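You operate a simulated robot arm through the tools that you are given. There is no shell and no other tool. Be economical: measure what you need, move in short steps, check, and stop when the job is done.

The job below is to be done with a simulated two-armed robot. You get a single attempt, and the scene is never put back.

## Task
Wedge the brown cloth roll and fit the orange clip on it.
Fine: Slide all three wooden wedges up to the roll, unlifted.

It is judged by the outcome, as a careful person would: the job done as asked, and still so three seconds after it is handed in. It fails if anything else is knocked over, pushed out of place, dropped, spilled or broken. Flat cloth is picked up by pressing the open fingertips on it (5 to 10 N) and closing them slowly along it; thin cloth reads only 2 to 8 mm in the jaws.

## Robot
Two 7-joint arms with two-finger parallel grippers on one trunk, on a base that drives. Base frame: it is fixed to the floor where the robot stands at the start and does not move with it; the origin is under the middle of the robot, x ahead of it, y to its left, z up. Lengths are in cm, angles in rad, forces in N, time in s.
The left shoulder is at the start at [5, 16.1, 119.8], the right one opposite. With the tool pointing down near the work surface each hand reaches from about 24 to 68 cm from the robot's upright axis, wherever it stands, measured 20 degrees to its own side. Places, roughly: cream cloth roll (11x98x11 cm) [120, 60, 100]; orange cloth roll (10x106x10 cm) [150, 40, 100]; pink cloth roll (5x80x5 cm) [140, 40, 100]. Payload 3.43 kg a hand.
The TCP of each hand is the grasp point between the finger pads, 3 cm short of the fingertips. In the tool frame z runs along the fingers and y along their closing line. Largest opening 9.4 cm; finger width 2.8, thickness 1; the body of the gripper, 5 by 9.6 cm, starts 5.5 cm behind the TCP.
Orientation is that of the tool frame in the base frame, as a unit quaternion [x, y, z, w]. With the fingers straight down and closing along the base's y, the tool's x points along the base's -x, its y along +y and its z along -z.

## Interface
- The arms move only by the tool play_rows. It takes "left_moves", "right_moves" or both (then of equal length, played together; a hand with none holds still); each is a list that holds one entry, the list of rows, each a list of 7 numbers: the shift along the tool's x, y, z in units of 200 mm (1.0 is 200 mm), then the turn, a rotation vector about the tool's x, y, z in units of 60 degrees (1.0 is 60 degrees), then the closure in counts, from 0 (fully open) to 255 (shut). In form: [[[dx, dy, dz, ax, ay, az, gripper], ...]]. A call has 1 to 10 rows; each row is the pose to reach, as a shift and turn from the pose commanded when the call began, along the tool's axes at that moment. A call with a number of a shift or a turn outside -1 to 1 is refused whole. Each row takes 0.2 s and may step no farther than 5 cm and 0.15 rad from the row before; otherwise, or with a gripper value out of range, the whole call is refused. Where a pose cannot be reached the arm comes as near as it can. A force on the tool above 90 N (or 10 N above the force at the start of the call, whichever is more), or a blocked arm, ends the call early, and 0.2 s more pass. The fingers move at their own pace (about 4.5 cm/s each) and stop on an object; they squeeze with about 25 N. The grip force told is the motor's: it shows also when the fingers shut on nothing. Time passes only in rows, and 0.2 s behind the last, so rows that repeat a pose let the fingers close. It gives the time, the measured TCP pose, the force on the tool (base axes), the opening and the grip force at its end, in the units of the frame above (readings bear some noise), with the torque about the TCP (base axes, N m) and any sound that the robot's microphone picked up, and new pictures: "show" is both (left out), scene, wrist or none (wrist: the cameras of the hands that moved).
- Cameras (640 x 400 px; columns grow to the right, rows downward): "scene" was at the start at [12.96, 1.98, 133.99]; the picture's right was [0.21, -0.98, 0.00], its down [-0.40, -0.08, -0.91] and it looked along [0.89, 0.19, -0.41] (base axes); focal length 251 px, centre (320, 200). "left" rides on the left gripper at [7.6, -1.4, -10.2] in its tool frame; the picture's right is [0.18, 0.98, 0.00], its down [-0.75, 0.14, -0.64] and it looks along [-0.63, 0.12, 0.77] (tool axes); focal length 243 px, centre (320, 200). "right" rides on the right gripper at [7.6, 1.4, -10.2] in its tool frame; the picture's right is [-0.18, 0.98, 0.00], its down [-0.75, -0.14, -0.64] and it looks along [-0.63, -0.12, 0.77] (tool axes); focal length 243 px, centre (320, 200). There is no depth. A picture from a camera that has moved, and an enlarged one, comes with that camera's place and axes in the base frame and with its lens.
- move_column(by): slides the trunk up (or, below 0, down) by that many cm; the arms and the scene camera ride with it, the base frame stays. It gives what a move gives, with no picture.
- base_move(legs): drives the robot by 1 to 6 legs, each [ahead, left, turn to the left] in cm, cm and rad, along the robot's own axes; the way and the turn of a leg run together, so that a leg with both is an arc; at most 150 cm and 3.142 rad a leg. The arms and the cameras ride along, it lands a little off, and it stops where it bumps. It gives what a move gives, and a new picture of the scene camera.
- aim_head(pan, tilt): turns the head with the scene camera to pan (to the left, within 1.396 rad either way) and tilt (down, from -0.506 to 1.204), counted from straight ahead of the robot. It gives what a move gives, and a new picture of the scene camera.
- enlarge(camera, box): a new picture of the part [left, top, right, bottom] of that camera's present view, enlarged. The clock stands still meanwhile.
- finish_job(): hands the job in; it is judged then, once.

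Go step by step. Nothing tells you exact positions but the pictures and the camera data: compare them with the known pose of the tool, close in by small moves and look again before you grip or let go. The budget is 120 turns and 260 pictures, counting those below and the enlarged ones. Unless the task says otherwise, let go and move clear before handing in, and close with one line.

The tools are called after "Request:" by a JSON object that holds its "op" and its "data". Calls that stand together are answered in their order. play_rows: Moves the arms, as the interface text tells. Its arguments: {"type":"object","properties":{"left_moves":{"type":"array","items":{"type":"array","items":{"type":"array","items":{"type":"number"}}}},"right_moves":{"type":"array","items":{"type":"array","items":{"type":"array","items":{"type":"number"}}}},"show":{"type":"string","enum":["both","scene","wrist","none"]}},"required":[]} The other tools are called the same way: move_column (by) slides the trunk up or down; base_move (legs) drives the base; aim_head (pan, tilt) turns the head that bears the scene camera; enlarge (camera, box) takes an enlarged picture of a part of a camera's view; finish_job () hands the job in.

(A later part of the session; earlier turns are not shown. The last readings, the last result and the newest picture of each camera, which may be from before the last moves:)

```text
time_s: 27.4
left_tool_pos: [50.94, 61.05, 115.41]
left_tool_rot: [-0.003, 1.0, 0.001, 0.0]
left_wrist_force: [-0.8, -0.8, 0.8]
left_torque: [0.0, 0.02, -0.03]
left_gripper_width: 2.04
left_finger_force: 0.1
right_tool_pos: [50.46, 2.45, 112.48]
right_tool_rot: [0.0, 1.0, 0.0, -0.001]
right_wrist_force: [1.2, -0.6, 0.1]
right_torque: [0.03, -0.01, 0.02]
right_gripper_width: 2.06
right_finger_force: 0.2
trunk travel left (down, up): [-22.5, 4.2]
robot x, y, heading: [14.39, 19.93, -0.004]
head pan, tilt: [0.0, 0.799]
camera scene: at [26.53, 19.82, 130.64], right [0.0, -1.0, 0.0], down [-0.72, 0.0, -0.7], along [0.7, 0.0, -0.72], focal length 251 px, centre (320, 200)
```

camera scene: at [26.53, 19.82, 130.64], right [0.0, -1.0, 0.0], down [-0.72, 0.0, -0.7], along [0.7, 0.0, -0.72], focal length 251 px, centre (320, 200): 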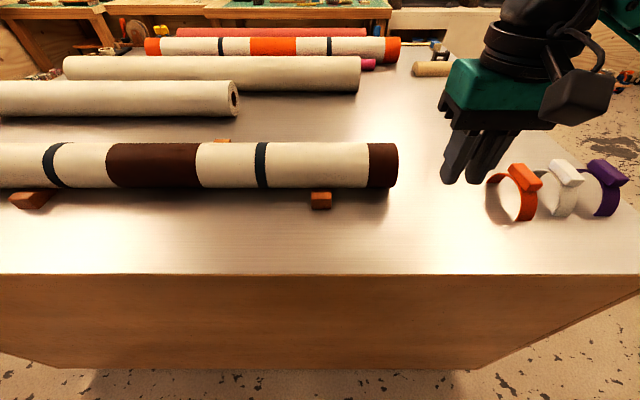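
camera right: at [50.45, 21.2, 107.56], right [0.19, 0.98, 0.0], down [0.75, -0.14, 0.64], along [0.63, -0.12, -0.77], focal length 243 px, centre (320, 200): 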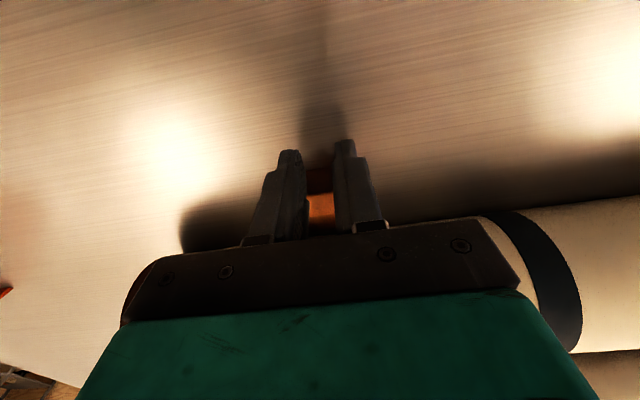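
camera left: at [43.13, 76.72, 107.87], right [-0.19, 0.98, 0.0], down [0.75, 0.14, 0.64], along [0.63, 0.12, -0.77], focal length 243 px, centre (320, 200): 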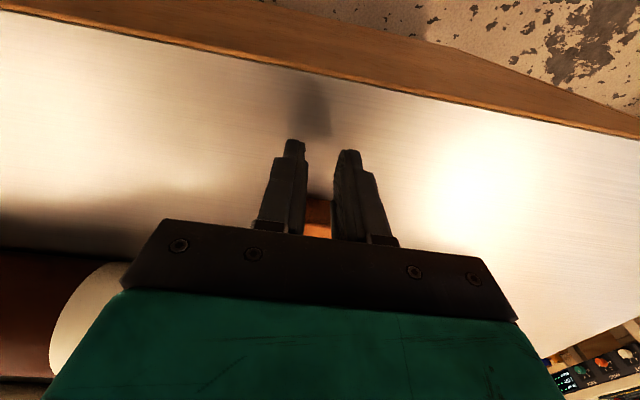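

Next I'll extend the left hand toward the far wedge with the tool vertical, to see how far it reaches.

Request:
{"op": "play_rows", "data": {"left_moves": [[[-0.16, -0.13, 0.0, 0, 0, 0, 200], [-0.33, -0.27, 0.03, 0, 0, 0, 200], [-0.5, -0.41, 0.06, 0, 0, 0, 200], [-0.67, -0.55, 0.1, 0, 0, 0, 200], [-0.83, -0.69, 0.13, 0, 0, 0, 200], [-1.0, -0.83, 0.17, 0, 0, 0, 200], [-1.0, -0.83, 0.17, 0, 0, 0, 200]]], "show": "none"}}

Request:
{"op": "play_rows", "data": {"left_moves": [[[-0.15, 0, 0, 0, 0, 0, 200], [-0.3, 0, 0, 0, 0, 0, 200], [-0.45, 0, 0, 0, 0, 0, 200], [-0.6, 0, 0, 0, 0, 0, 200], [-0.6, 0, 0, 0, 0, 0, 200]]]}}

```text
time_s: 28.9
left_tool_pos: [70.44, 44.81, 112.28]
left_tool_rot: [-0.002, 1.0, 0.001, 0.0]
left_wrist_force: [-0.4, 0.3, -0.5]
left_torque: [-0.02, 0.0, 0.01]
left_gripper_width: 2.03
left_finger_force: 0.2
left hand out of reach, approached as far as the arm can: row 6, 7
right_tool_pos: [50.47, 2.37, 112.52]
right_tool_rot: [-0.001, 1.0, 0.0, -0.001]
right_wrist_force: [-0.3, 0.1, 0.1]
right_torque: [0.0, -0.04, -0.03]
right_gripper_width: 2.04
right_finger_force: 0.0
trunk travel left (down, up): [-22.5, 4.2]
robot x, y, heading: [14.64, 19.5, -0.0]
head pan, tilt: [0.0, 0.799]
```

```text
time_s: 30.1
left_tool_pos: [71.89, 48.16, 111.86]
left_tool_rot: [-0.001, 1.0, 0.0, 0.001]
left_wrist_force: [-0.1, -0.1, 0.6]
left_torque: [0.01, 0.01, 0.0]
left_gripper_width: 2.03
left_finger_force: 0.1
left hand out of reach, approached as far as the arm can: row 1, 2, 3, 4, 5
right_tool_pos: [50.48, 2.5, 112.47]
right_tool_rot: [-0.001, 1.0, 0.0, -0.001]
right_wrist_force: [0.1, 0.2, -0.4]
right_torque: [0.02, -0.01, 0.01]
right_gripper_width: 2.07
right_finger_force: 0.1
trunk travel left (down, up): [-22.5, 4.2]
robot x, y, heading: [14.62, 19.82, 0.006]
head pan, tilt: [0.0, 0.799]
camera scene: at [26.52, 19.88, 130.64], right [0.0, -1.0, 0.0], down [-0.72, 0.0, -0.7], along [0.7, 0.0, -0.72], focal length 251 px, centre (320, 200)
camera left: at [64.28, 46.74, 122.07], right [-0.19, 0.98, 0.0], down [0.75, 0.14, 0.64], along [0.63, 0.12, -0.77], focal length 243 px, centre (320, 200)
```

scene: 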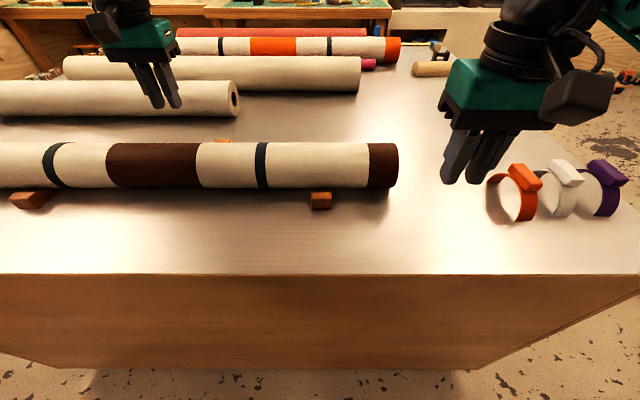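
left: 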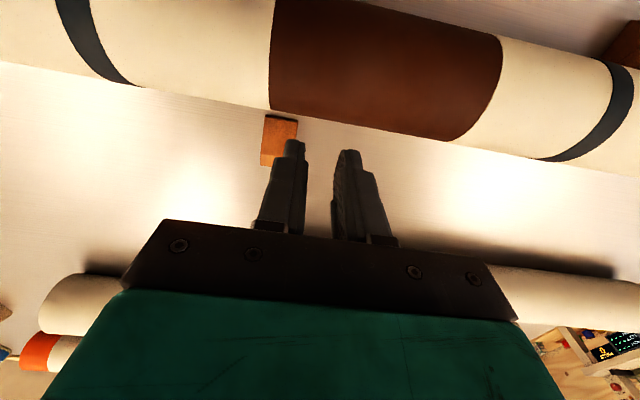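

The vertical reach limit is about x≈72 at this height. I'll tilt the tool forward in place, which draws the wrist back and should allow more reach.

Request:
{"op": "play_rows", "data": {"left_moves": [[[0, 0, 0, 0, -0.13, 0, 200], [0, 0, 0, 0, -0.26, 0, 200], [0, 0, 0, 0, -0.38, 0, 200], [0, 0, 0, 0, -0.38, 0, 200]]], "show": "none"}}

Request:
{"op": "move_column", "data": {"by": 4}}

```text
time_s: 31.1
left_tool_pos: [71.71, 47.9, 111.71]
left_tool_rot: [-0.003, 0.98, 0.001, 0.199]
left_wrist_force: [0.0, 0.2, 0.1]
left_torque: [-0.02, -0.01, 0.02]
left_gripper_width: 2.06
left_finger_force: 0.0
right_tool_pos: [50.5, 2.44, 112.39]
right_tool_rot: [-0.001, 1.0, 0.0, 0.0]
right_wrist_force: [0.2, 0.7, 0.2]
right_torque: [-0.04, 0.0, -0.04]
right_gripper_width: 2.04
right_finger_force: 0.0
trunk travel left (down, up): [-22.5, 4.2]
robot x, y, heading: [14.68, 19.85, 0.005]
head pan, tilt: [0.0, 0.799]
```

```text
time_s: 32.0
left_tool_pos: [71.75, 47.79, 115.64]
left_tool_rot: [-0.001, 0.98, 0.001, 0.197]
left_wrist_force: [0.7, 0.4, 0.9]
left_torque: [0.01, -0.02, -0.01]
left_gripper_width: 2.0
left_finger_force: 0.0
right_tool_pos: [50.58, 2.46, 116.42]
right_tool_rot: [0.0, 1.0, 0.0, 0.0]
right_wrist_force: [-0.3, -0.9, 0.0]
right_torque: [0.0, 0.02, -0.02]
right_gripper_width: 2.02
right_finger_force: 0.1
trunk travel left (down, up): [-26.5, 0.2]
robot x, y, heading: [14.48, 19.72, 0.0]
head pan, tilt: [0.0, 0.799]
```

Request:
{"op": "play_rows", "data": {"left_moves": [[[-0.084, -0.034, 0.118, 0, 0, 0, 200], [-0.168, -0.068, 0.236, 0, 0, 0, 200], [-0.252, -0.102, 0.354, 0, 0, 0, 200], [-0.336, -0.136, 0.472, 0, 0, 0, 200], [-0.419, -0.17, 0.59, 0, 0, 0, 200], [-0.419, -0.17, 0.59, 0, 0, 0, 200]]]}}

```text
time_s: 33.4
left_tool_pos: [78.11, 46.8, 109.71]
left_tool_rot: [-0.002, 0.98, 0.0, 0.197]
left_wrist_force: [0.9, -0.1, 0.6]
left_torque: [0.02, 0.06, -0.03]
left_gripper_width: 2.03
left_finger_force: 0.0
left hand out of reach, approached as far as the arm can: row 3, 4, 5, 6
right_tool_pos: [50.37, 2.49, 116.45]
right_tool_rot: [0.0, 1.0, 0.0, -0.001]
right_wrist_force: [-0.8, 0.5, 0.1]
right_torque: [-0.01, 0.03, 0.01]
right_gripper_width: 2.04
right_finger_force: 0.1
trunk travel left (down, up): [-26.5, 0.2]
robot x, y, heading: [14.66, 19.85, 0.011]
head pan, tilt: [0.0, 0.799]
camera scene: at [26.51, 19.88, 134.64], right [0.0, -1.0, 0.0], down [-0.72, 0.0, -0.7], along [0.7, 0.0, -0.72], focal length 251 px, centre (320, 200)
camera left: at [67.09, 45.31, 116.27], right [-0.17, 0.98, -0.07], down [0.45, 0.14, 0.88], along [0.88, 0.12, -0.46], focal length 243 px, centre (320, 200)
```

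scene: 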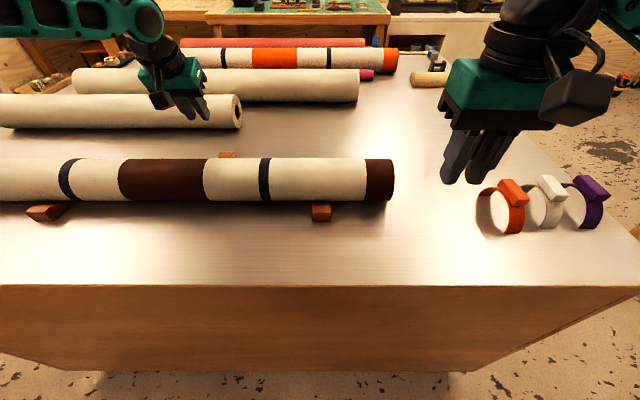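
left: 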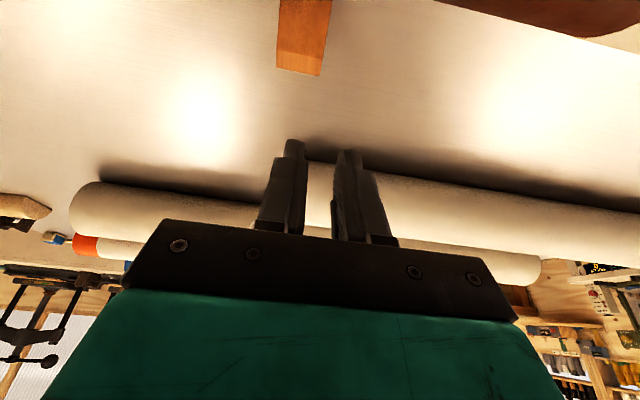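

The tilt gained reach (x≈78). I'll nudge the base forward the centimetre I gave up and lower the trunk so the arm is better aligned, then check again.

Request:
{"op": "base_move", "data": {"legs": [[0.9, 0, -0.008]]}}

Request:
{"op": "move_column", "data": {"by": -4}}

Request:
{"op": "play_rows", "data": {"left_moves": [[[-0.1, -0.04, 0.05, 0, 0, 0, 120], [-0.2, -0.08, 0.1, 0, 0, 0, 100], [-0.25, -0.12, 0.15, 0, 0, 0, 100], [-0.25, -0.12, 0.15, 0, 0, 0, 100]]]}}

```text
time_s: 34.1
left_tool_pos: [79.24, 46.27, 109.75]
left_tool_rot: [0.003, 0.98, 0.0, 0.198]
left_wrist_force: [0.3, -0.9, -0.4]
left_torque: [0.0, 0.01, 0.01]
left_gripper_width: 2.05
left_finger_force: 0.0
right_tool_pos: [51.33, 2.05, 116.52]
right_tool_rot: [0.003, 1.0, 0.0, -0.001]
right_wrist_force: [-0.4, 0.0, -0.3]
right_torque: [-0.01, 0.01, -0.01]
right_gripper_width: 2.03
right_finger_force: 0.2
trunk travel left (down, up): [-26.5, 0.2]
robot x, y, heading: [15.12, 19.67, -0.005]
head pan, tilt: [0.0, 0.799]
camera scene: at [27.49, 19.78, 134.64], right [-0.01, -1.0, 0.0], down [-0.72, 0.0, -0.7], along [0.7, 0.0, -0.72], focal length 251 px, centre (320, 200)
```

scene: 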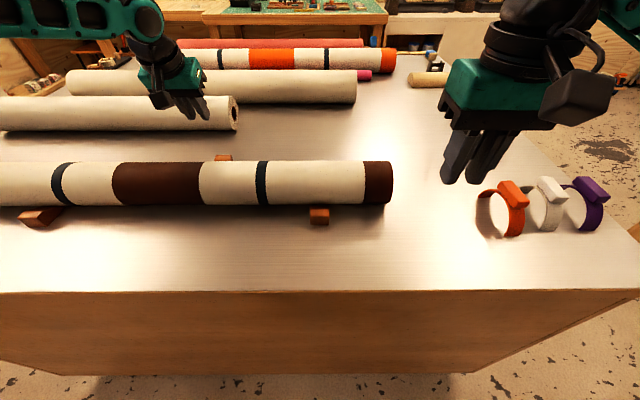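

```text
time_s: 35.0
left_tool_pos: [79.18, 46.3, 105.65]
left_tool_rot: [0.002, 0.98, 0.0, 0.198]
left_wrist_force: [0.2, -0.5, 0.5]
left_torque: [0.02, -0.01, 0.0]
left_gripper_width: 2.01
left_finger_force: 0.1
right_tool_pos: [51.3, 2.12, 112.43]
right_tool_rot: [0.003, 1.0, 0.0, -0.001]
right_wrist_force: [0.0, -0.3, -0.7]
right_torque: [0.0, -0.02, -0.02]
right_gripper_width: 2.03
right_finger_force: 0.0
trunk travel left (down, up): [-22.5, 4.2]
robot x, y, heading: [15.39, 19.84, -0.003]
head pan, tilt: [0.0, 0.799]
```

```text
time_s: 36.0
left_tool_pos: [79.34, 46.1, 106.27]
left_tool_rot: [0.003, 0.98, -0.001, 0.199]
left_wrist_force: [0.1, 0.1, 0.5]
left_torque: [0.02, 0.03, -0.01]
left_gripper_width: 5.7
left_finger_force: 0.1
left hand out of reach, approached as far as the arm can: row 1, 2, 3, 4
right_tool_pos: [51.08, 2.12, 112.47]
right_tool_rot: [0.004, 1.0, 0.0, -0.001]
right_wrist_force: [0.4, 0.6, 0.9]
right_torque: [0.0, 0.0, 0.0]
right_gripper_width: 2.03
right_finger_force: 0.0
trunk travel left (down, up): [-22.5, 4.2]
robot x, y, heading: [15.75, 19.62, -0.005]
head pan, tilt: [0.0, 0.799]
camera scene: at [27.43, 19.79, 130.64], right [-0.01, -1.0, 0.0], down [-0.72, 0.0, -0.7], along [0.7, 0.0, -0.72], focal length 251 px, centre (320, 200)
camera left: at [68.29, 44.75, 112.83], right [-0.16, 0.98, -0.07], down [0.45, 0.14, 0.88], along [0.88, 0.11, -0.46], focal length 243 px, centre (320, 200)
```

scene: 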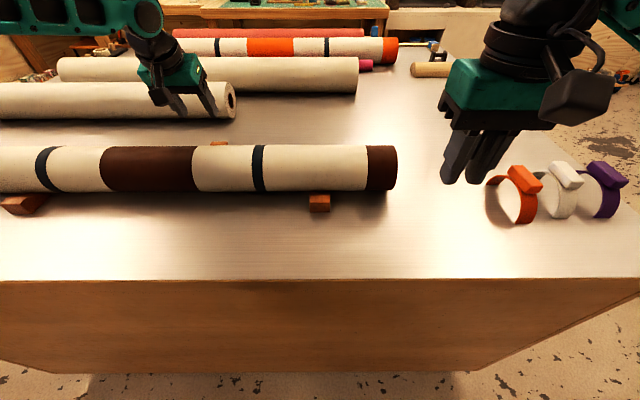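
left: 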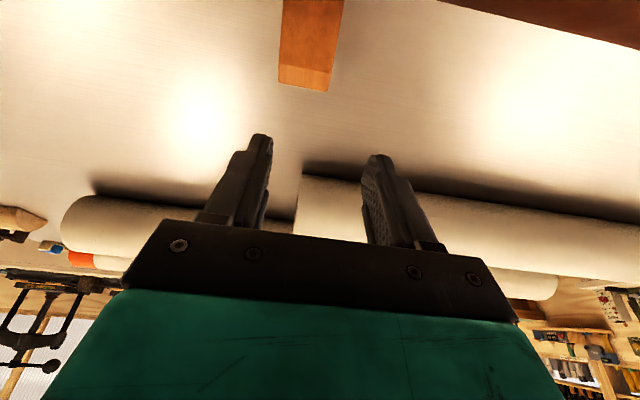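

Reach from this stance is just short. Turned side-on with its left toward the table, the left shoulder comes about 11 cm nearer, and the camera won't hang over the roll. I'll retract the arm first, then back off and turn.

Request:
{"op": "play_rows", "data": {"left_moves": [[[0.05, 0, -0.2, 0, 0, 0, 200], [0.1, 0, -0.4, 0, 0.1, 0, 230], [0.25, 0, -0.55, 0, 0.2, 0, 255], [0.45, 0, -0.65, 0, 0.3, 0, 255], [0.65, 0, -0.75, 0, 0.38, 0, 255], [0.85, 0, -0.82, 0, 0.38, 0, 255], [1.0, 0, -0.85, 0, 0.38, 0, 255], [1.0, 0, -0.85, 0, 0.38, 0, 255]]], "right_moves": [[[0, 0, -0.1, 0, 0, 0, 200], [0, 0, -0.2, 0, 0, 0, 200], [0.05, 0, -0.3, 0, 0, 0, 200], [0.1, 0, -0.4, 0, 0, 0, 200], [0.2, 0, -0.45, 0, 0, 0, 200], [0.3, 0, -0.45, 0, 0, 0, 200], [0.4, 0, -0.45, 0, 0, 0, 200], [0.4, 0, -0.45, 0, 0, 0, 200]]], "show": "none"}}

Request:
{"op": "base_move", "data": {"legs": [[-17, 0, 0], [0, 0, -1.566]]}}

```text
time_s: 37.8
left_tool_pos: [54.7, 46.04, 113.94]
left_tool_rot: [0.003, 1.0, 0.0, -0.001]
left_wrist_force: [0.2, 0.2, 0.9]
left_torque: [0.01, 0.02, 0.0]
left_gripper_width: 0.01
left_finger_force: 25.3
right_tool_pos: [43.25, 2.19, 121.66]
right_tool_rot: [0.004, 1.0, 0.0, -0.001]
right_wrist_force: [-0.5, -0.6, 0.4]
right_torque: [0.0, -0.02, -0.01]
right_gripper_width: 2.04
right_finger_force: 0.0
trunk travel left (down, up): [-22.5, 4.2]
robot x, y, heading: [15.55, 19.97, -0.003]
head pan, tilt: [0.0, 0.799]
```

```text
time_s: 43.1
left_tool_pos: [23.96, -19.53, 113.86]
left_tool_rot: [0.712, 0.702, 0.0, 0.0]
left_wrist_force: [-0.7, -0.5, 0.0]
left_torque: [0.02, 0.01, -0.01]
left_gripper_width: 0.0
left_finger_force: 24.8
right_tool_pos: [-20.05, -7.64, 121.6]
right_tool_rot: [0.714, 0.7, 0.0, -0.001]
right_wrist_force: [0.7, -0.2, 0.5]
right_torque: [0.02, 0.01, -0.02]
right_gripper_width: 2.03
right_finger_force: 0.1
trunk travel left (down, up): [-22.5, 4.2]
robot x, y, heading: [-2.13, 19.62, -1.588]
head pan, tilt: [0.0, 0.799]
camera scene: at [-2.36, 7.92, 130.64], right [-1.0, 0.02, 0.0], down [0.01, 0.72, -0.7], along [-0.01, -0.7, -0.72], focal length 251 px, centre (320, 200)
```

scene: 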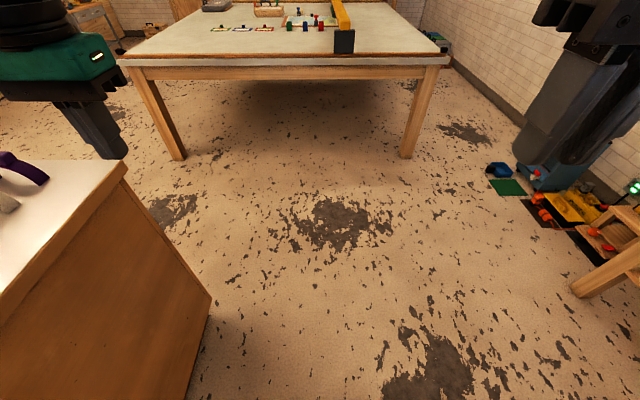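

I'm turned side-on. Now I'll shift along the table to y≈55 and move sideways toward it.

Request:
{"op": "base_move", "data": {"legs": [[-35, 0, 0.018], [0, 16, 0]]}}

Request:
{"op": "aim_head", "data": {"pan": 1.39, "tilt": 0.7}}

```text
time_s: 46.4
left_tool_pos: [41.03, 16.66, 113.85]
left_tool_rot: [0.706, 0.708, 0.0, 0.0]
left_wrist_force: [0.9, -0.3, -0.4]
left_torque: [0.0, 0.04, 0.03]
left_gripper_width: 0.02
left_finger_force: 25.4
right_tool_pos: [-3.09, 27.69, 121.66]
right_tool_rot: [0.707, 0.707, 0.0, 0.0]
right_wrist_force: [0.5, 0.1, -0.2]
right_torque: [-0.04, 0.03, -0.02]
right_gripper_width: 2.05
right_finger_force: 0.0
trunk travel left (down, up): [-22.5, 4.2]
robot x, y, heading: [14.14, 55.52, -1.571]
head pan, tilt: [0.0, 0.799]
camera scene: at [14.32, 43.74, 130.64], right [-1.0, 0.0, 0.0], down [0.0, 0.72, -0.7], along [0.0, -0.7, -0.72], focal length 251 px, centre (320, 200)
```

scene: 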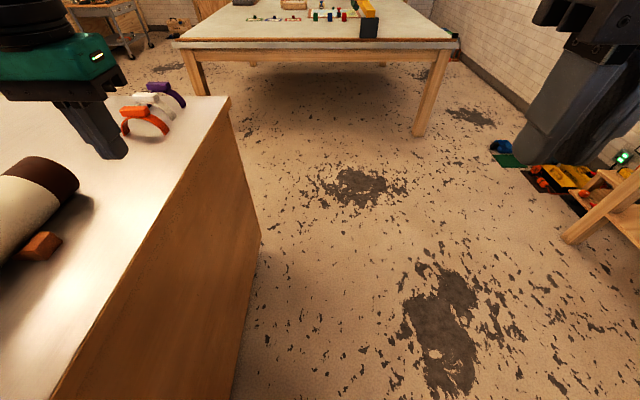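

```text
time_s: 47.9
left_tool_pos: [40.93, 16.7, 113.81]
left_tool_rot: [0.706, 0.708, 0.001, 0.0]
left_wrist_force: [0.2, -0.9, 0.5]
left_torque: [-0.04, 0.02, 0.02]
left_gripper_width: 0.0
left_finger_force: 25.0
right_tool_pos: [-3.03, 27.72, 121.6]
right_tool_rot: [0.708, 0.706, 0.0, 0.0]
right_wrist_force: [0.1, -0.2, -0.1]
right_torque: [0.03, 0.03, -0.02]
right_gripper_width: 2.03
right_finger_force: 0.1
trunk travel left (down, up): [-22.5, 4.2]
robot x, y, heading: [14.53, 55.75, -1.573]
head pan, tilt: [1.389, 0.7]
camera scene: at [22.59, 50.27, 131.47], right [-0.18, -0.98, 0.0], down [-0.63, 0.12, -0.76], along [0.75, -0.14, -0.64], focal length 251 px, centre (320, 200)
```

scene: 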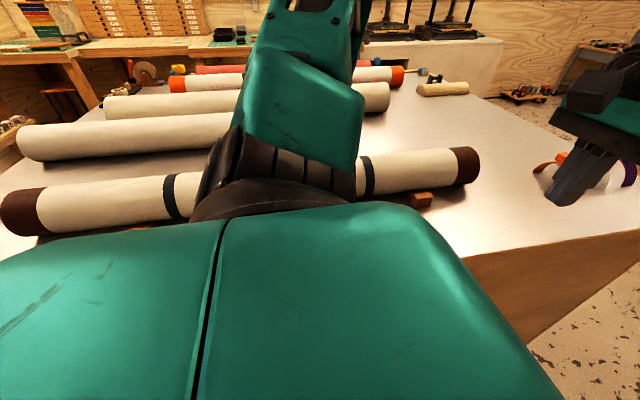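

The left shoulder is now at about [30.6, 50.7], so the far wedge should be in reach. I'll bring the hand around above the roll.

Request:
{"op": "play_rows", "data": {"left_moves": [[[0.13, 0.14, 0, 0, 0, 0, 255], [0.26, 0.28, 0, 0, 0, 0, 255], [0.39, 0.42, 0, 0, 0, 0, 255], [0.52, 0.56, 0, 0, 0, 0, 255], [0.65, 0.7, 0, 0, 0, 0, 255], [0.78, 0.84, 0, 0, 0, 0, 255], [0.92, 0.98, 0, 0, 0, 0, 255], [0.92, 0.98, 0, 0, 0, 0, 255]]], "show": "none"}}

Request:
{"op": "play_rows", "data": {"left_moves": [[[0.1, 0.2, 0, 0, 0, 0, 255], [0.2, 0.4, 0, 0, 0, 0, 255], [0.3, 0.6, 0, 0, 0, 0, 255], [0.4, 0.8, 0, 0, 0, 0, 255], [0.45, 1.0, 0, 0, 0, 0, 255], [0.45, 1.0, 0, 0, 0, 0, 255]]]}}

```text
time_s: 49.7
left_tool_pos: [60.52, 35.35, 114.01]
left_tool_rot: [0.706, 0.708, 0.0, 0.0]
left_wrist_force: [-0.1, 0.0, -0.1]
left_torque: [0.0, -0.02, 0.0]
left_gripper_width: 0.0
left_finger_force: 24.9
right_tool_pos: [-2.94, 27.74, 121.53]
right_tool_rot: [0.708, 0.706, 0.001, -0.001]
right_wrist_force: [-0.1, -0.2, -0.6]
right_torque: [0.01, -0.03, -0.02]
right_gripper_width: 2.0
right_finger_force: 0.1
trunk travel left (down, up): [-22.5, 4.2]
robot x, y, heading: [13.9, 55.81, -1.572]
head pan, tilt: [1.389, 0.7]
```

```text
time_s: 51.1
left_tool_pos: [80.02, 44.31, 114.0]
left_tool_rot: [0.707, 0.707, 0.0, 0.0]
left_wrist_force: [-0.8, 0.1, 0.1]
left_torque: [-0.01, -0.02, 0.01]
left_gripper_width: 0.02
left_finger_force: 25.8
right_tool_pos: [-3.09, 27.82, 121.64]
right_tool_rot: [0.708, 0.706, 0.0, 0.001]
right_wrist_force: [0.2, 1.0, 0.1]
right_torque: [-0.03, 0.03, 0.02]
right_gripper_width: 2.01
right_finger_force: 0.0
trunk travel left (down, up): [-22.5, 4.2]
robot x, y, heading: [14.4, 56.1, -1.567]
head pan, tilt: [1.389, 0.7]
camera scene: at [22.55, 50.29, 131.47], right [-0.18, -0.98, 0.0], down [-0.63, 0.12, -0.77], along [0.75, -0.14, -0.64], focal length 251 px, centre (320, 200)
camera left: at [78.56, 51.74, 124.27], right [0.98, 0.19, 0.0], down [0.14, -0.75, 0.64], along [0.12, -0.63, -0.77], focal length 243 px, centre (320, 200)
```

scene: 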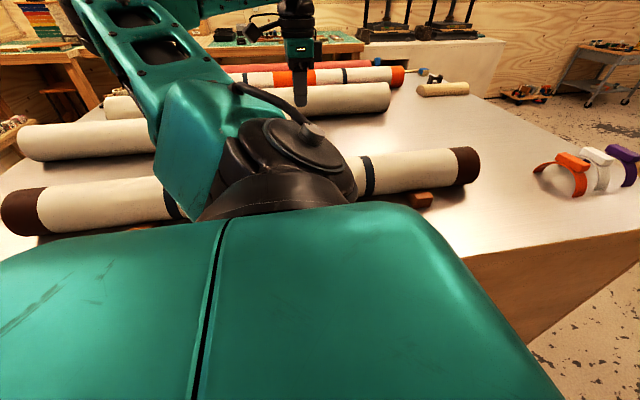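
left: 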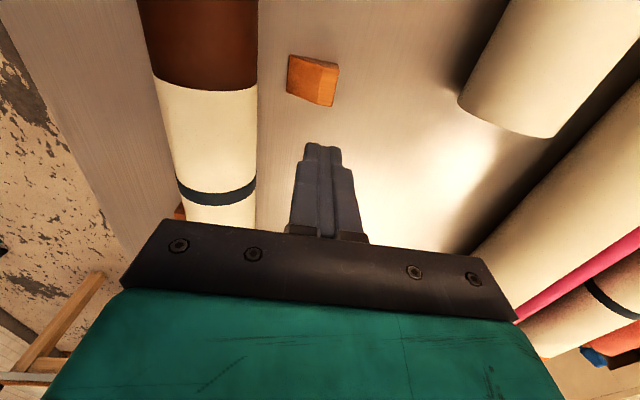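

The wedge is confirmed with its back at x≈81.5 and its centre at y≈44.4. I'll move just beyond it and lower the closed fingers behind it.

Request:
{"op": "play_rows", "data": {"left_moves": [[[0, 0.1, 0, 0, 0, 0, 255], [0, 0.2, 0.05, 0, 0, 0, 255], [0, 0.21, 0.25, 0, 0, 0, 255], [0, 0.21, 0.45, 0, 0, 0, 255], [0, 0.21, 0.6, 0, 0, 0, 255], [0, 0.21, 0.72, 0, 0, 0, 255], [0, 0.21, 0.8, 0, 0, 0, 255], [0, 0.21, 0.835, 0, 0, 0, 255], [0, 0.21, 0.835, 0, 0, 0, 255]]]}}

```text
time_s: 53.1
left_tool_pos: [84.41, 44.05, 96.88]
left_tool_rot: [0.707, 0.708, 0.001, -0.001]
left_wrist_force: [0.7, -0.4, -0.1]
left_torque: [0.0, 0.0, -0.01]
left_gripper_width: 0.01
left_finger_force: 24.7
right_tool_pos: [-3.13, 27.71, 121.66]
right_tool_rot: [0.708, 0.706, 0.001, 0.0]
right_wrist_force: [0.2, -0.5, 0.2]
right_torque: [0.01, 0.0, -0.01]
right_gripper_width: 2.04
right_finger_force: 0.0
trunk travel left (down, up): [-22.5, 4.2]
robot x, y, heading: [14.29, 55.64, -1.569]
head pan, tilt: [1.389, 0.7]
camera scene: at [22.59, 50.28, 131.47], right [-0.18, -0.98, 0.0], down [-0.63, 0.12, -0.76], along [0.75, -0.14, -0.64], focal length 251 px, centre (320, 200)
camera left: at [83.04, 51.64, 107.23], right [0.98, 0.19, 0.0], down [0.14, -0.75, 0.64], along [0.12, -0.63, -0.77], focal length 243 px, centre (320, 200)
```

scene: 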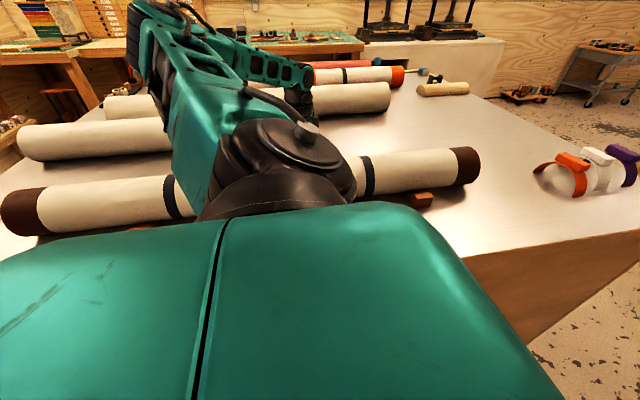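
left: 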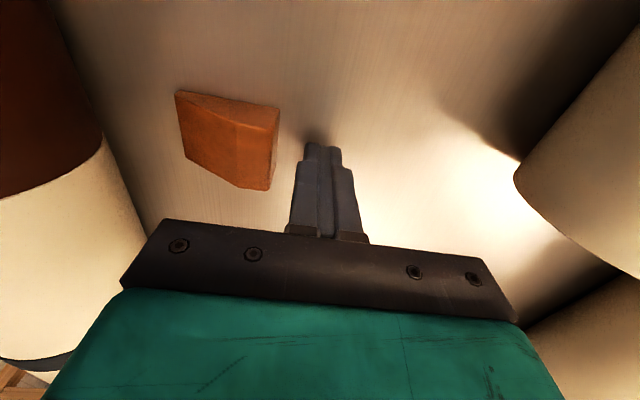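

The view is clear and square. I'll push the wedge toward the roll and stop short of the expected contact.

Request:
{"op": "play_rows", "data": {"left_moves": [[[0.015, -0.06, -0.01, 0, 0, 0, 255], [0.015, -0.1, -0.01, 0, 0, 0, 255], [0.015, -0.14, -0.01, 0, 0, 0, 255], [0.015, -0.18, -0.01, 0, 0, 0, 255], [0.015, -0.22, -0.01, 0, 0, 0, 255], [0.015, -0.25, -0.01, 0, 0, 0, 255], [0.015, -0.27, -0.01, 0, 0, 0, 255], [0.015, -0.27, -0.01, 0, 0, 0, 255]]], "show": "wrist"}}

```text
time_s: 54.9
left_tool_pos: [79.06, 44.38, 97.32]
left_tool_rot: [0.707, 0.707, -0.001, 0.001]
left_wrist_force: [0.1, -0.2, -0.5]
left_torque: [-0.02, -0.03, 0.01]
left_gripper_width: 0.0
left_finger_force: 25.4
right_tool_pos: [-3.07, 27.84, 121.55]
right_tool_rot: [0.708, 0.706, 0.0, -0.001]
right_wrist_force: [0.1, 0.7, 0.3]
right_torque: [0.0, -0.03, -0.01]
right_gripper_width: 2.03
right_finger_force: 0.0
trunk travel left (down, up): [-22.5, 4.2]
robot x, y, heading: [14.33, 55.86, -1.569]
head pan, tilt: [1.389, 0.7]
camera left: at [77.69, 52.03, 107.65], right [0.98, 0.19, 0.0], down [0.14, -0.75, 0.64], along [0.12, -0.63, -0.77], focal length 243 px, centre (320, 200)
```

left: 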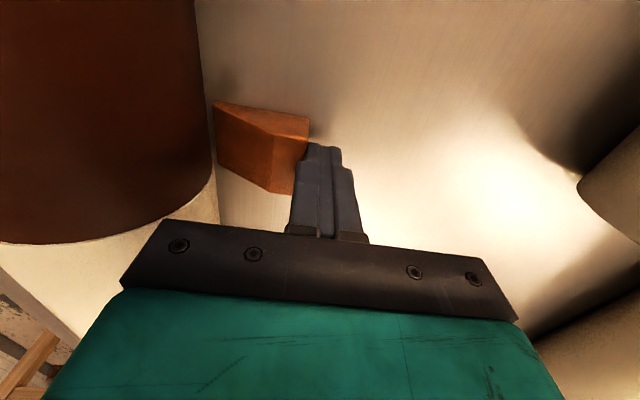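

Request:
{"op": "play_rows", "data": {"left_moves": [[[0, -0.02, 0, 0, 0, 0, 255], [0, -0.03, 0, 0, 0, 0, 255], [0, -0.03, 0, 0, 0, 0, 255]]], "show": "none"}}

Request:
{"op": "play_rows", "data": {"left_moves": [[[0, -0.015, 0, 0, 0, 0, 255], [0, -0.015, 0, 0, 0, 0, 255]]], "show": "none"}}

Request:
{"op": "play_rows", "data": {"left_moves": [[[0, -0.012, 0, 0, 0, 0, 255], [0, -0.012, 0, 0, 0, 0, 255]]], "show": "wrist"}}

```text
time_s: 55.7
left_tool_pos: [78.61, 44.45, 97.39]
left_tool_rot: [0.707, 0.707, -0.001, 0.002]
left_wrist_force: [0.8, -1.2, 0.3]
left_torque: [-0.01, 0.0, -0.01]
left_gripper_width: 0.01
left_finger_force: 24.8
right_tool_pos: [-3.23, 27.8, 121.66]
right_tool_rot: [0.708, 0.707, 0.002, 0.0]
right_wrist_force: [0.4, -0.4, 0.3]
right_torque: [0.02, -0.01, -0.01]
right_gripper_width: 2.04
right_finger_force: 0.0
trunk travel left (down, up): [-22.5, 4.2]
robot x, y, heading: [14.48, 55.85, -1.571]
head pan, tilt: [1.389, 0.7]
```

```text
time_s: 56.3
left_tool_pos: [78.2, 44.51, 97.26]
left_tool_rot: [0.707, 0.708, -0.001, 0.0]
left_wrist_force: [0.3, -0.3, -0.1]
left_torque: [-0.02, 0.01, 0.03]
left_gripper_width: 0.01
left_finger_force: 25.3
right_tool_pos: [-3.07, 27.75, 121.65]
right_tool_rot: [0.707, 0.707, 0.001, -0.001]
right_wrist_force: [0.0, 0.0, -0.3]
right_torque: [-0.02, 0.02, -0.02]
right_gripper_width: 2.02
right_finger_force: 0.1
trunk travel left (down, up): [-22.5, 4.2]
robot x, y, heading: [13.97, 55.94, -1.565]
head pan, tilt: [1.389, 0.7]
```

```text
time_s: 56.9
left_tool_pos: [78.07, 44.48, 97.33]
left_tool_rot: [0.706, 0.708, 0.001, 0.0]
left_wrist_force: [-0.5, -0.2, -0.1]
left_torque: [0.0, -0.01, 0.01]
left_gripper_width: 0.0
left_finger_force: 24.7
right_tool_pos: [-3.04, 27.8, 121.57]
right_tool_rot: [0.708, 0.706, 0.001, -0.001]
right_wrist_force: [-0.6, 0.5, -0.3]
right_torque: [0.02, 0.03, 0.01]
right_gripper_width: 2.01
right_finger_force: 0.2
trunk travel left (down, up): [-22.5, 4.2]
robot x, y, heading: [14.39, 55.39, -1.567]
head pan, tilt: [1.389, 0.7]
camera left: at [76.64, 51.94, 107.57], right [0.98, 0.19, 0.0], down [0.14, -0.75, 0.64], along [0.12, -0.63, -0.77], focal length 243 px, centre (320, 200)
```

left: 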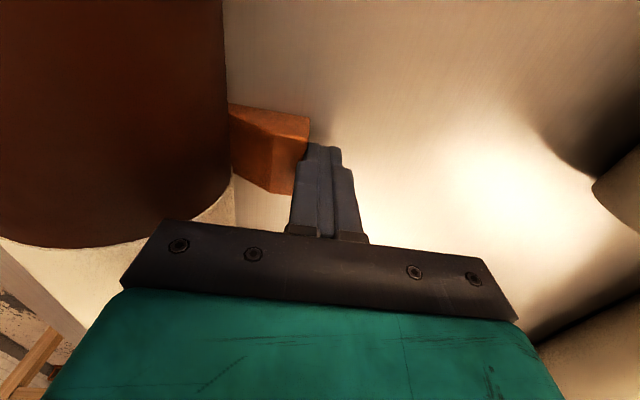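

Request:
{"op": "play_rows", "data": {"left_moves": [[[0, -0.015, 0, 0, 0, 0, 255], [0, -0.015, 0, 0, 0, 0, 255]]], "show": "none"}}

Request:
{"op": "play_rows", "data": {"left_moves": [[[0, -0.012, 0, 0, 0, 0, 255], [0, -0.012, 0, 0, 0, 0, 255]]], "show": "none"}}

Request:
{"op": "play_rows", "data": {"left_moves": [[[0, -0.012, 0, 0, 0, 0, 255], [0, -0.012, 0, 0, 0, 0, 255]]], "show": "wrist"}}

```text
time_s: 57.5
left_tool_pos: [77.86, 44.36, 97.35]
left_tool_rot: [0.707, 0.708, 0.0, 0.001]
left_wrist_force: [5.6, 0.0, 1.2]
left_torque: [0.02, -0.16, 0.01]
left_gripper_width: 0.01
left_finger_force: 25.1
right_tool_pos: [-3.15, 27.78, 121.61]
right_tool_rot: [0.708, 0.707, 0.001, 0.0]
right_wrist_force: [-1.0, -0.2, -0.1]
right_torque: [0.0, -0.01, 0.03]
right_gripper_width: 2.03
right_finger_force: 0.1
trunk travel left (down, up): [-22.5, 4.2]
robot x, y, heading: [14.39, 55.45, -1.565]
head pan, tilt: [1.389, 0.7]
```

```text
time_s: 58.1
left_tool_pos: [77.63, 44.43, 97.41]
left_tool_rot: [0.706, 0.708, 0.0, 0.001]
left_wrist_force: [10.1, -2.4, 2.9]
left_torque: [-0.05, -0.26, 0.04]
left_gripper_width: 0.0
left_finger_force: 24.6
right_tool_pos: [-3.01, 27.83, 121.65]
right_tool_rot: [0.708, 0.706, 0.0, -0.001]
right_wrist_force: [0.4, 0.7, 0.2]
right_torque: [0.03, -0.04, 0.02]
right_gripper_width: 2.02
right_finger_force: 0.0
trunk travel left (down, up): [-22.5, 4.2]
robot x, y, heading: [14.47, 55.83, -1.569]
head pan, tilt: [1.389, 0.7]
```

```text
time_s: 58.7
left_tool_pos: [77.38, 44.34, 97.31]
left_tool_rot: [0.707, 0.707, 0.0, 0.0]
left_wrist_force: [8.5, -0.7, 0.6]
left_torque: [-0.02, -0.23, 0.04]
left_gripper_width: 0.0
left_finger_force: 24.8
right_tool_pos: [-3.02, 27.73, 121.59]
right_tool_rot: [0.707, 0.708, 0.001, -0.001]
right_wrist_force: [0.2, -0.5, 0.5]
right_torque: [0.01, -0.01, 0.01]
right_gripper_width: 2.02
right_finger_force: 0.0
trunk travel left (down, up): [-22.5, 4.2]
robot x, y, heading: [14.54, 55.95, -1.565]
head pan, tilt: [1.389, 0.7]
camera left: at [75.89, 51.97, 107.64], right [0.98, 0.19, 0.0], down [0.14, -0.75, 0.64], along [0.12, -0.63, -0.77], focal length 243 px, centre (320, 200)
```

left: 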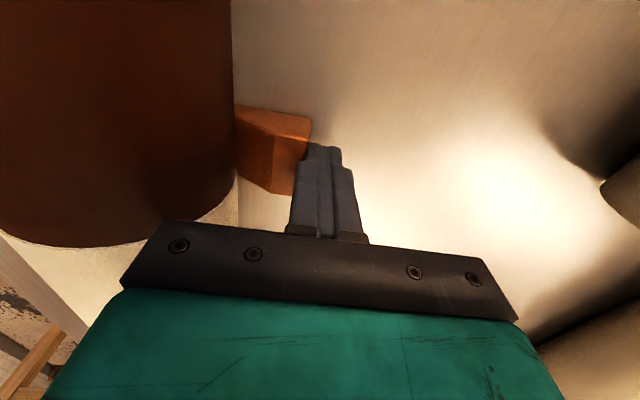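

The third wedge is in firm contact at about 9 N, with the roll now snug between the wedges. I'll back the hand away, lift it clear and inspect.

Request:
{"op": "play_rows", "data": {"left_moves": [[[0, 0.1, 0, 0, 0, 0, 255], [0, 0.25, 0, 0, 0, 0, 255], [0, 0.27, -0.2, 0, 0, 0, 255], [0, 0.27, -0.4, 0, 0, 0, 255], [0, 0.27, -0.6, 0, 0, 0, 255], [0, 0.27, -0.8, 0, 0, 0, 255], [0, 0.2, -0.9, 0, 0, 0, 255], [0, 0.1, -0.95, 0, 0, 0, 255], [0, 0.1, -0.95, 0, 0, 0, 255]]], "show": "wrist"}}

Request:
{"op": "play_rows", "data": {"left_moves": [[[-0.1, -0.2, 0, 0, 0, 0, 255], [-0.2, -0.4, 0, 0, 0, 0, 255], [-0.3, -0.6, 0, 0, 0, 0, 255], [-0.4, -0.8, 0, 0, 0, 0, 255], [-0.5, -1.0, 0, 0, 0, 0, 255], [-0.6, -1.0, 0, 0, 0, 0, 255], [-0.75, -1.0, 0, 0, 0, 0, 255], [-0.75, -1.0, 0, 0, 0, 0, 255]]], "show": "scene"}}

```text
time_s: 60.7
left_tool_pos: [79.24, 44.51, 116.51]
left_tool_rot: [0.706, 0.709, -0.001, 0.0]
left_wrist_force: [-0.1, -0.4, 0.1]
left_torque: [0.03, 0.0, 0.03]
left_gripper_width: 0.03
left_finger_force: 24.8
right_tool_pos: [-3.03, 27.75, 121.59]
right_tool_rot: [0.708, 0.706, 0.001, -0.001]
right_wrist_force: [-0.2, 0.4, 0.3]
right_torque: [0.03, -0.01, 0.02]
right_gripper_width: 2.02
right_finger_force: 0.0
trunk travel left (down, up): [-22.5, 4.2]
robot x, y, heading: [14.34, 55.72, -1.566]
head pan, tilt: [1.389, 0.7]
camera left: at [77.92, 52.03, 126.72], right [0.98, 0.19, 0.0], down [0.14, -0.75, 0.64], along [0.12, -0.63, -0.77], focal length 243 px, centre (320, 200)
```

left: 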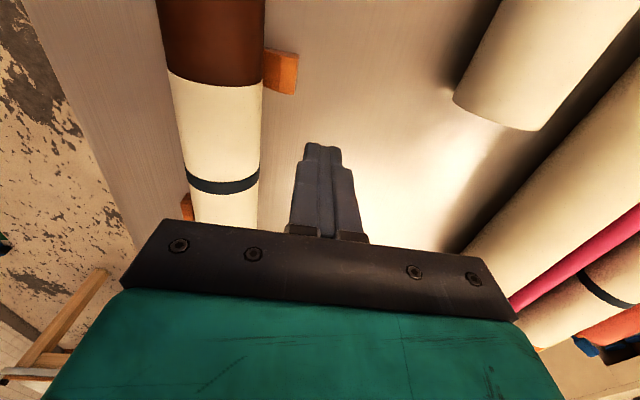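

```text
time_s: 62.5
left_tool_pos: [59.3, 29.52, 116.38]
left_tool_rot: [0.707, 0.708, -0.001, 0.0]
left_wrist_force: [0.2, 0.9, 0.3]
left_torque: [-0.02, -0.01, 0.0]
left_gripper_width: 0.0
left_finger_force: 25.4
right_tool_pos: [-3.23, 27.8, 121.64]
right_tool_rot: [0.707, 0.707, 0.0, 0.001]
right_wrist_force: [0.0, -0.4, -0.7]
right_torque: [-0.02, 0.03, 0.0]
right_gripper_width: 2.05
right_finger_force: 0.1
trunk travel left (down, up): [-22.5, 4.2]
robot x, y, heading: [14.27, 55.64, -1.572]
head pan, tilt: [1.389, 0.7]
camera scene: at [22.58, 50.33, 131.47], right [-0.18, -0.98, 0.0], down [-0.63, 0.12, -0.77], along [0.75, -0.14, -0.64], focal length 251 px, centre (320, 200)
```

scene: 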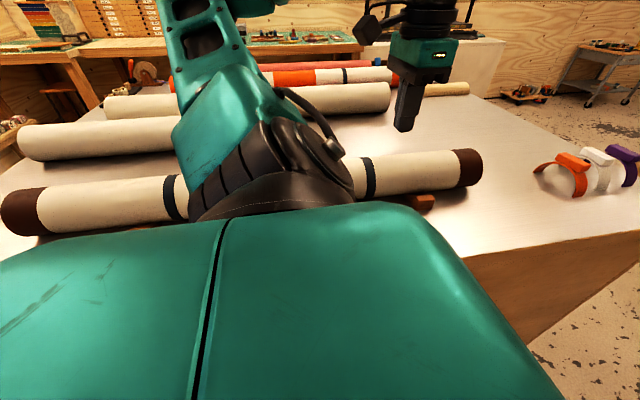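

The front and rear wedges both sit against the roll. Now for the clip: I'll back away, face the table again and drive toward the clip side.

Request:
{"op": "base_move", "data": {"legs": [[0, -17, 0], [0, 0, 1.571], [0, -46, 0], [12, 0, 0]]}}

Request:
{"op": "aim_head", "data": {"pan": -0.1, "tilt": 0.75}}

```text
time_s: 71.1
left_tool_pos: [35.48, 54.53, 116.16]
left_tool_rot: [-0.003, 1.0, 0.0, 0.0]
left_wrist_force: [0.7, -1.0, -0.1]
left_torque: [0.01, 0.03, 0.0]
left_gripper_width: 0.0
left_finger_force: 25.0
right_tool_pos: [37.58, -7.79, 121.57]
right_tool_rot: [-0.003, 1.0, -0.001, -0.001]
right_wrist_force: [-0.1, 0.2, -0.3]
right_torque: [0.01, 0.02, 0.0]
right_gripper_width: 2.02
right_finger_force: 0.1
trunk travel left (down, up): [-22.5, 4.2]
robot x, y, heading: [9.4, 9.34, 0.004]
head pan, tilt: [1.389, 0.7]
camera scene: at [14.98, 17.92, 131.46], right [0.98, -0.17, 0.0], down [-0.11, -0.63, -0.76], along [0.13, 0.75, -0.64], focal length 251 px, centre (320, 200)
```

scene: 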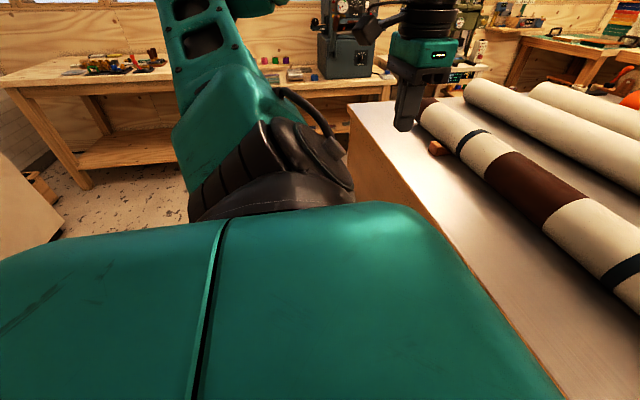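

```text
time_s: 72.7
left_tool_pos: [35.44, 54.66, 116.19]
left_tool_rot: [-0.003, 1.0, 0.0, 0.0]
left_wrist_force: [-0.5, -0.5, 0.5]
left_torque: [0.0, 0.02, 0.0]
left_gripper_width: 0.02
left_finger_force: 25.4
right_tool_pos: [37.51, -7.86, 121.67]
right_tool_rot: [-0.002, 1.0, 0.0, 0.0]
right_wrist_force: [-0.8, 0.2, -0.4]
right_torque: [-0.01, 0.0, -0.02]
right_gripper_width: 2.04
right_finger_force: 0.0
trunk travel left (down, up): [-22.5, 4.2]
robot x, y, heading: [9.45, 9.48, 0.002]
head pan, tilt: [-0.099, 0.75]
camera scene: at [21.65, 8.8, 131.04], right [-0.09, -1.0, 0.0], down [-0.68, 0.06, -0.73], along [0.73, -0.07, -0.68], focal length 251 px, centre (320, 200)
```

scene: 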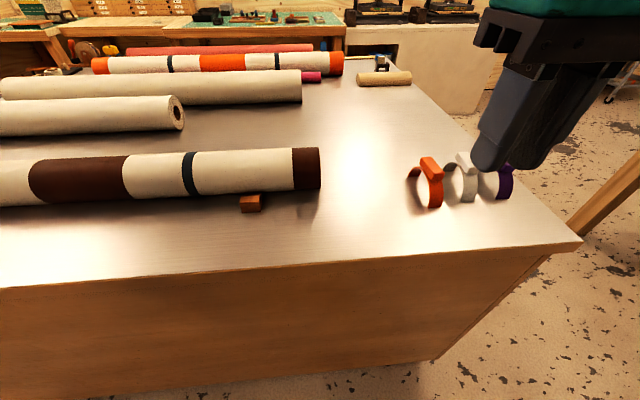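

I'll bring the open right hand above the orange clip for a close look.

Request:
{"op": "play_rows", "data": {"right_moves": [[[-0.15, -0.09, 0.0, 0, 0, 0, 100], [-0.3, -0.18, 0.0, 0, 0, 0, 100], [-0.45, -0.27, 0.0, 0, 0, 0, 100], [-0.6, -0.36, 0.0, 0, 0, 0, 100], [-0.75, -0.45, 0.0, 0, 0, 0, 100], [-0.92, -0.55, 0.0, 0, 0, 0, 100], [-0.92, -0.55, 0.0, 0, 0, 0, 100]]]}}

Request:
{"op": "enlarge", "data": {"camera": "right", "box": [200, 40, 440, 200]}}

Request:
{"op": "enlarge", "data": {"camera": "scene", "box": [380, 130, 540, 230]}}

```text
time_s: 74.3
left_tool_pos: [35.37, 54.61, 116.22]
left_tool_rot: [-0.004, 1.0, 0.001, 0.001]
left_wrist_force: [0.5, 0.5, -0.2]
left_torque: [-0.02, 0.02, 0.04]
left_gripper_width: 0.0
left_finger_force: 24.9
right_tool_pos: [55.9, -18.63, 121.43]
right_tool_rot: [-0.002, 1.0, 0.001, 0.001]
right_wrist_force: [-0.2, 0.0, 0.1]
right_torque: [-0.01, 0.0, -0.01]
right_gripper_width: 5.71
right_finger_force: 0.1
trunk travel left (down, up): [-22.5, 4.2]
robot x, y, heading: [9.63, 9.59, 0.003]
head pan, tilt: [-0.099, 0.75]
camera scene: at [21.63, 8.79, 131.05], right [-0.09, -1.0, 0.0], down [-0.68, 0.06, -0.73], along [0.73, -0.07, -0.68], focal length 251 px, centre (320, 200)
camera right: at [48.24, -17.24, 131.71], right [0.18, 0.98, 0.0], down [0.75, -0.14, 0.64], along [0.63, -0.12, -0.77], focal length 243 px, centre (320, 200)
```

scene: 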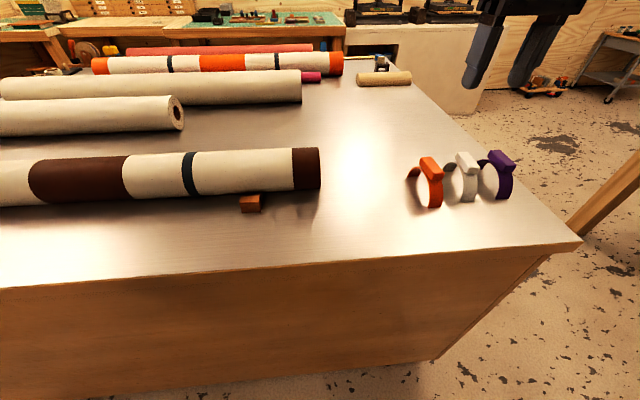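
right: 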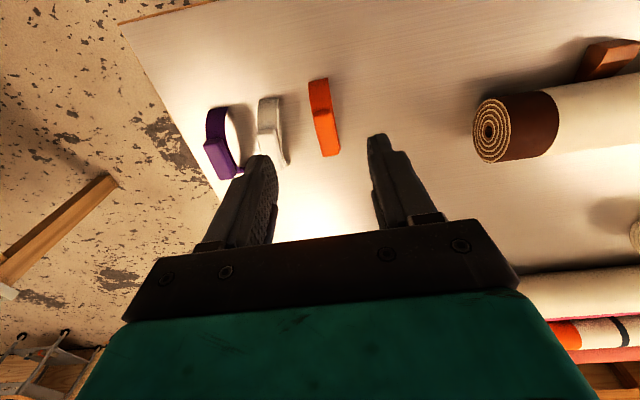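

```text
2.50 times, centred on (320, 120) of right
camera zoom: at [48.24, -17.24, 131.71], right [0.18, 0.98, 0.0], down [0.75, -0.14, 0.64], along [0.63, -0.12, -0.77], focal length 606 px, centre (320, 400)
```

zoom: 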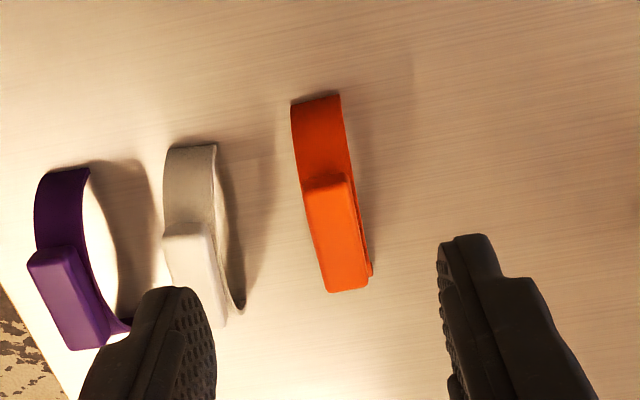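

```text
4.00 times, centred on (460, 180) of scene
camera zoom: at [21.63, 8.79, 131.05], right [-0.09, -1.0, 0.0], down [-0.68, 0.06, -0.73], along [0.73, -0.07, -0.68], focal length 1003 px, centre (-240, 280)
```

zoom: 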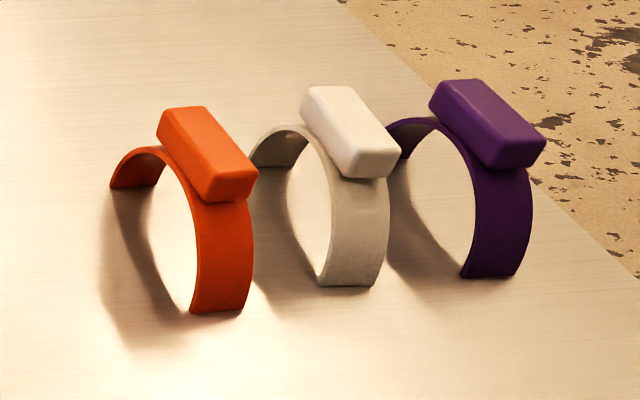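

The orange clip's block top is at about z=99.2, centred at [63.2, -19.1] and 2.5 cm wide in y, with the white clip about 4.5 cm away. I'll descend over it partway and check.

Request:
{"op": "play_rows", "data": {"right_moves": [[[-0.12, -0.01, 0.0, 0, 0, 0, 114], [-0.24, -0.02, 0.1, 0, 0, 0, 114], [-0.365, -0.024, 0.25, 0, 0, 0, 114], [-0.365, -0.024, 0.45, 0, 0, 0, 114], [-0.365, -0.024, 0.65, 0, 0, 0, 114], [-0.365, -0.024, 0.8, 0, 0, 0, 114], [-0.365, -0.024, 0.8, 0, 0, 0, 114]]]}}

Request:
{"op": "enlarge", "data": {"camera": "scene", "box": [380, 110, 540, 230]}}

Request:
{"op": "enlarge", "data": {"camera": "right", "box": [220, 60, 440, 240]}}

```text
time_s: 75.9
left_tool_pos: [35.35, 54.57, 116.22]
left_tool_rot: [-0.003, 1.0, 0.0, 0.001]
left_wrist_force: [-0.2, -1.3, -1.0]
left_torque: [-0.03, 0.0, 0.0]
left_gripper_width: 0.0
left_finger_force: 25.0
right_tool_pos: [63.35, -19.38, 105.65]
right_tool_rot: [-0.002, 1.0, 0.001, 0.0]
right_wrist_force: [0.4, 0.4, -0.3]
right_torque: [-0.02, -0.03, -0.01]
right_gripper_width: 5.2
right_finger_force: 0.2
trunk travel left (down, up): [-22.5, 4.2]
robot x, y, heading: [9.47, 9.43, 0.007]
head pan, tilt: [-0.099, 0.75]
camera scene: at [21.65, 8.8, 131.04], right [-0.09, -1.0, 0.0], down [-0.68, 0.06, -0.73], along [0.73, -0.07, -0.68], focal length 251 px, centre (320, 200)
camera right: at [55.71, -17.96, 115.93], right [0.18, 0.98, 0.0], down [0.75, -0.14, 0.64], along [0.63, -0.12, -0.77], focal length 243 px, centre (320, 200)
```

scene: 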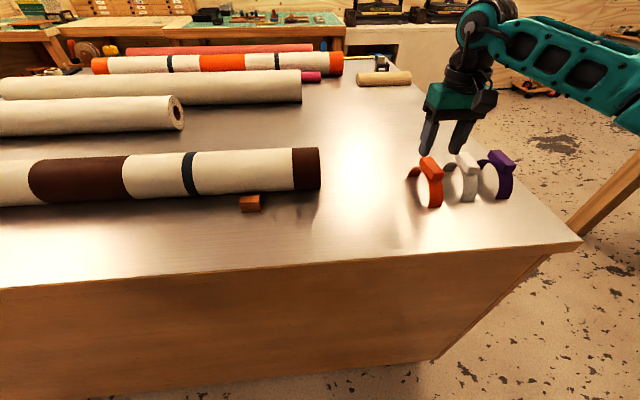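
right: 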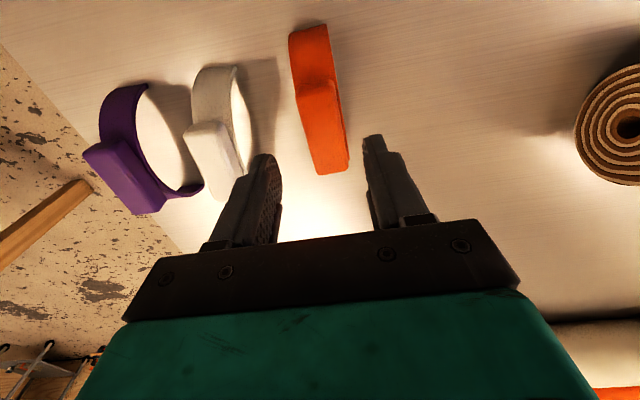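

```text
3.33 times, centred on (460, 170) of scene
camera zoom: at [21.65, 8.8, 131.04], right [-0.09, -1.0, 0.0], down [-0.68, 0.06, -0.73], along [0.73, -0.07, -0.68], focal length 836 px, centre (-147, 300)
```

zoom: 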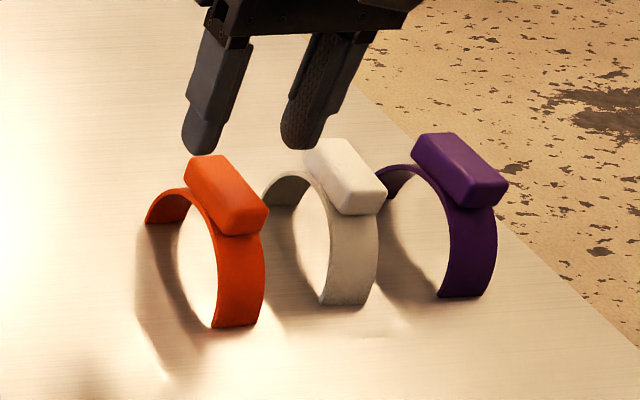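

```text
2.22 times, centred on (330, 150) of right
camera zoom: at [55.71, -17.96, 115.93], right [0.18, 0.98, 0.0], down [0.75, -0.14, 0.64], along [0.63, -0.12, -0.77], focal length 539 px, centre (298, 311)
```

zoom: 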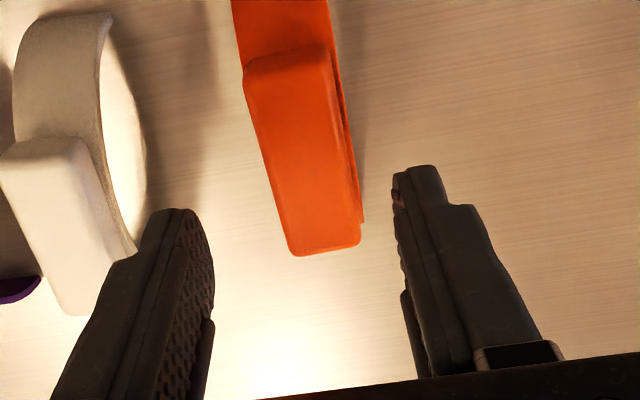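

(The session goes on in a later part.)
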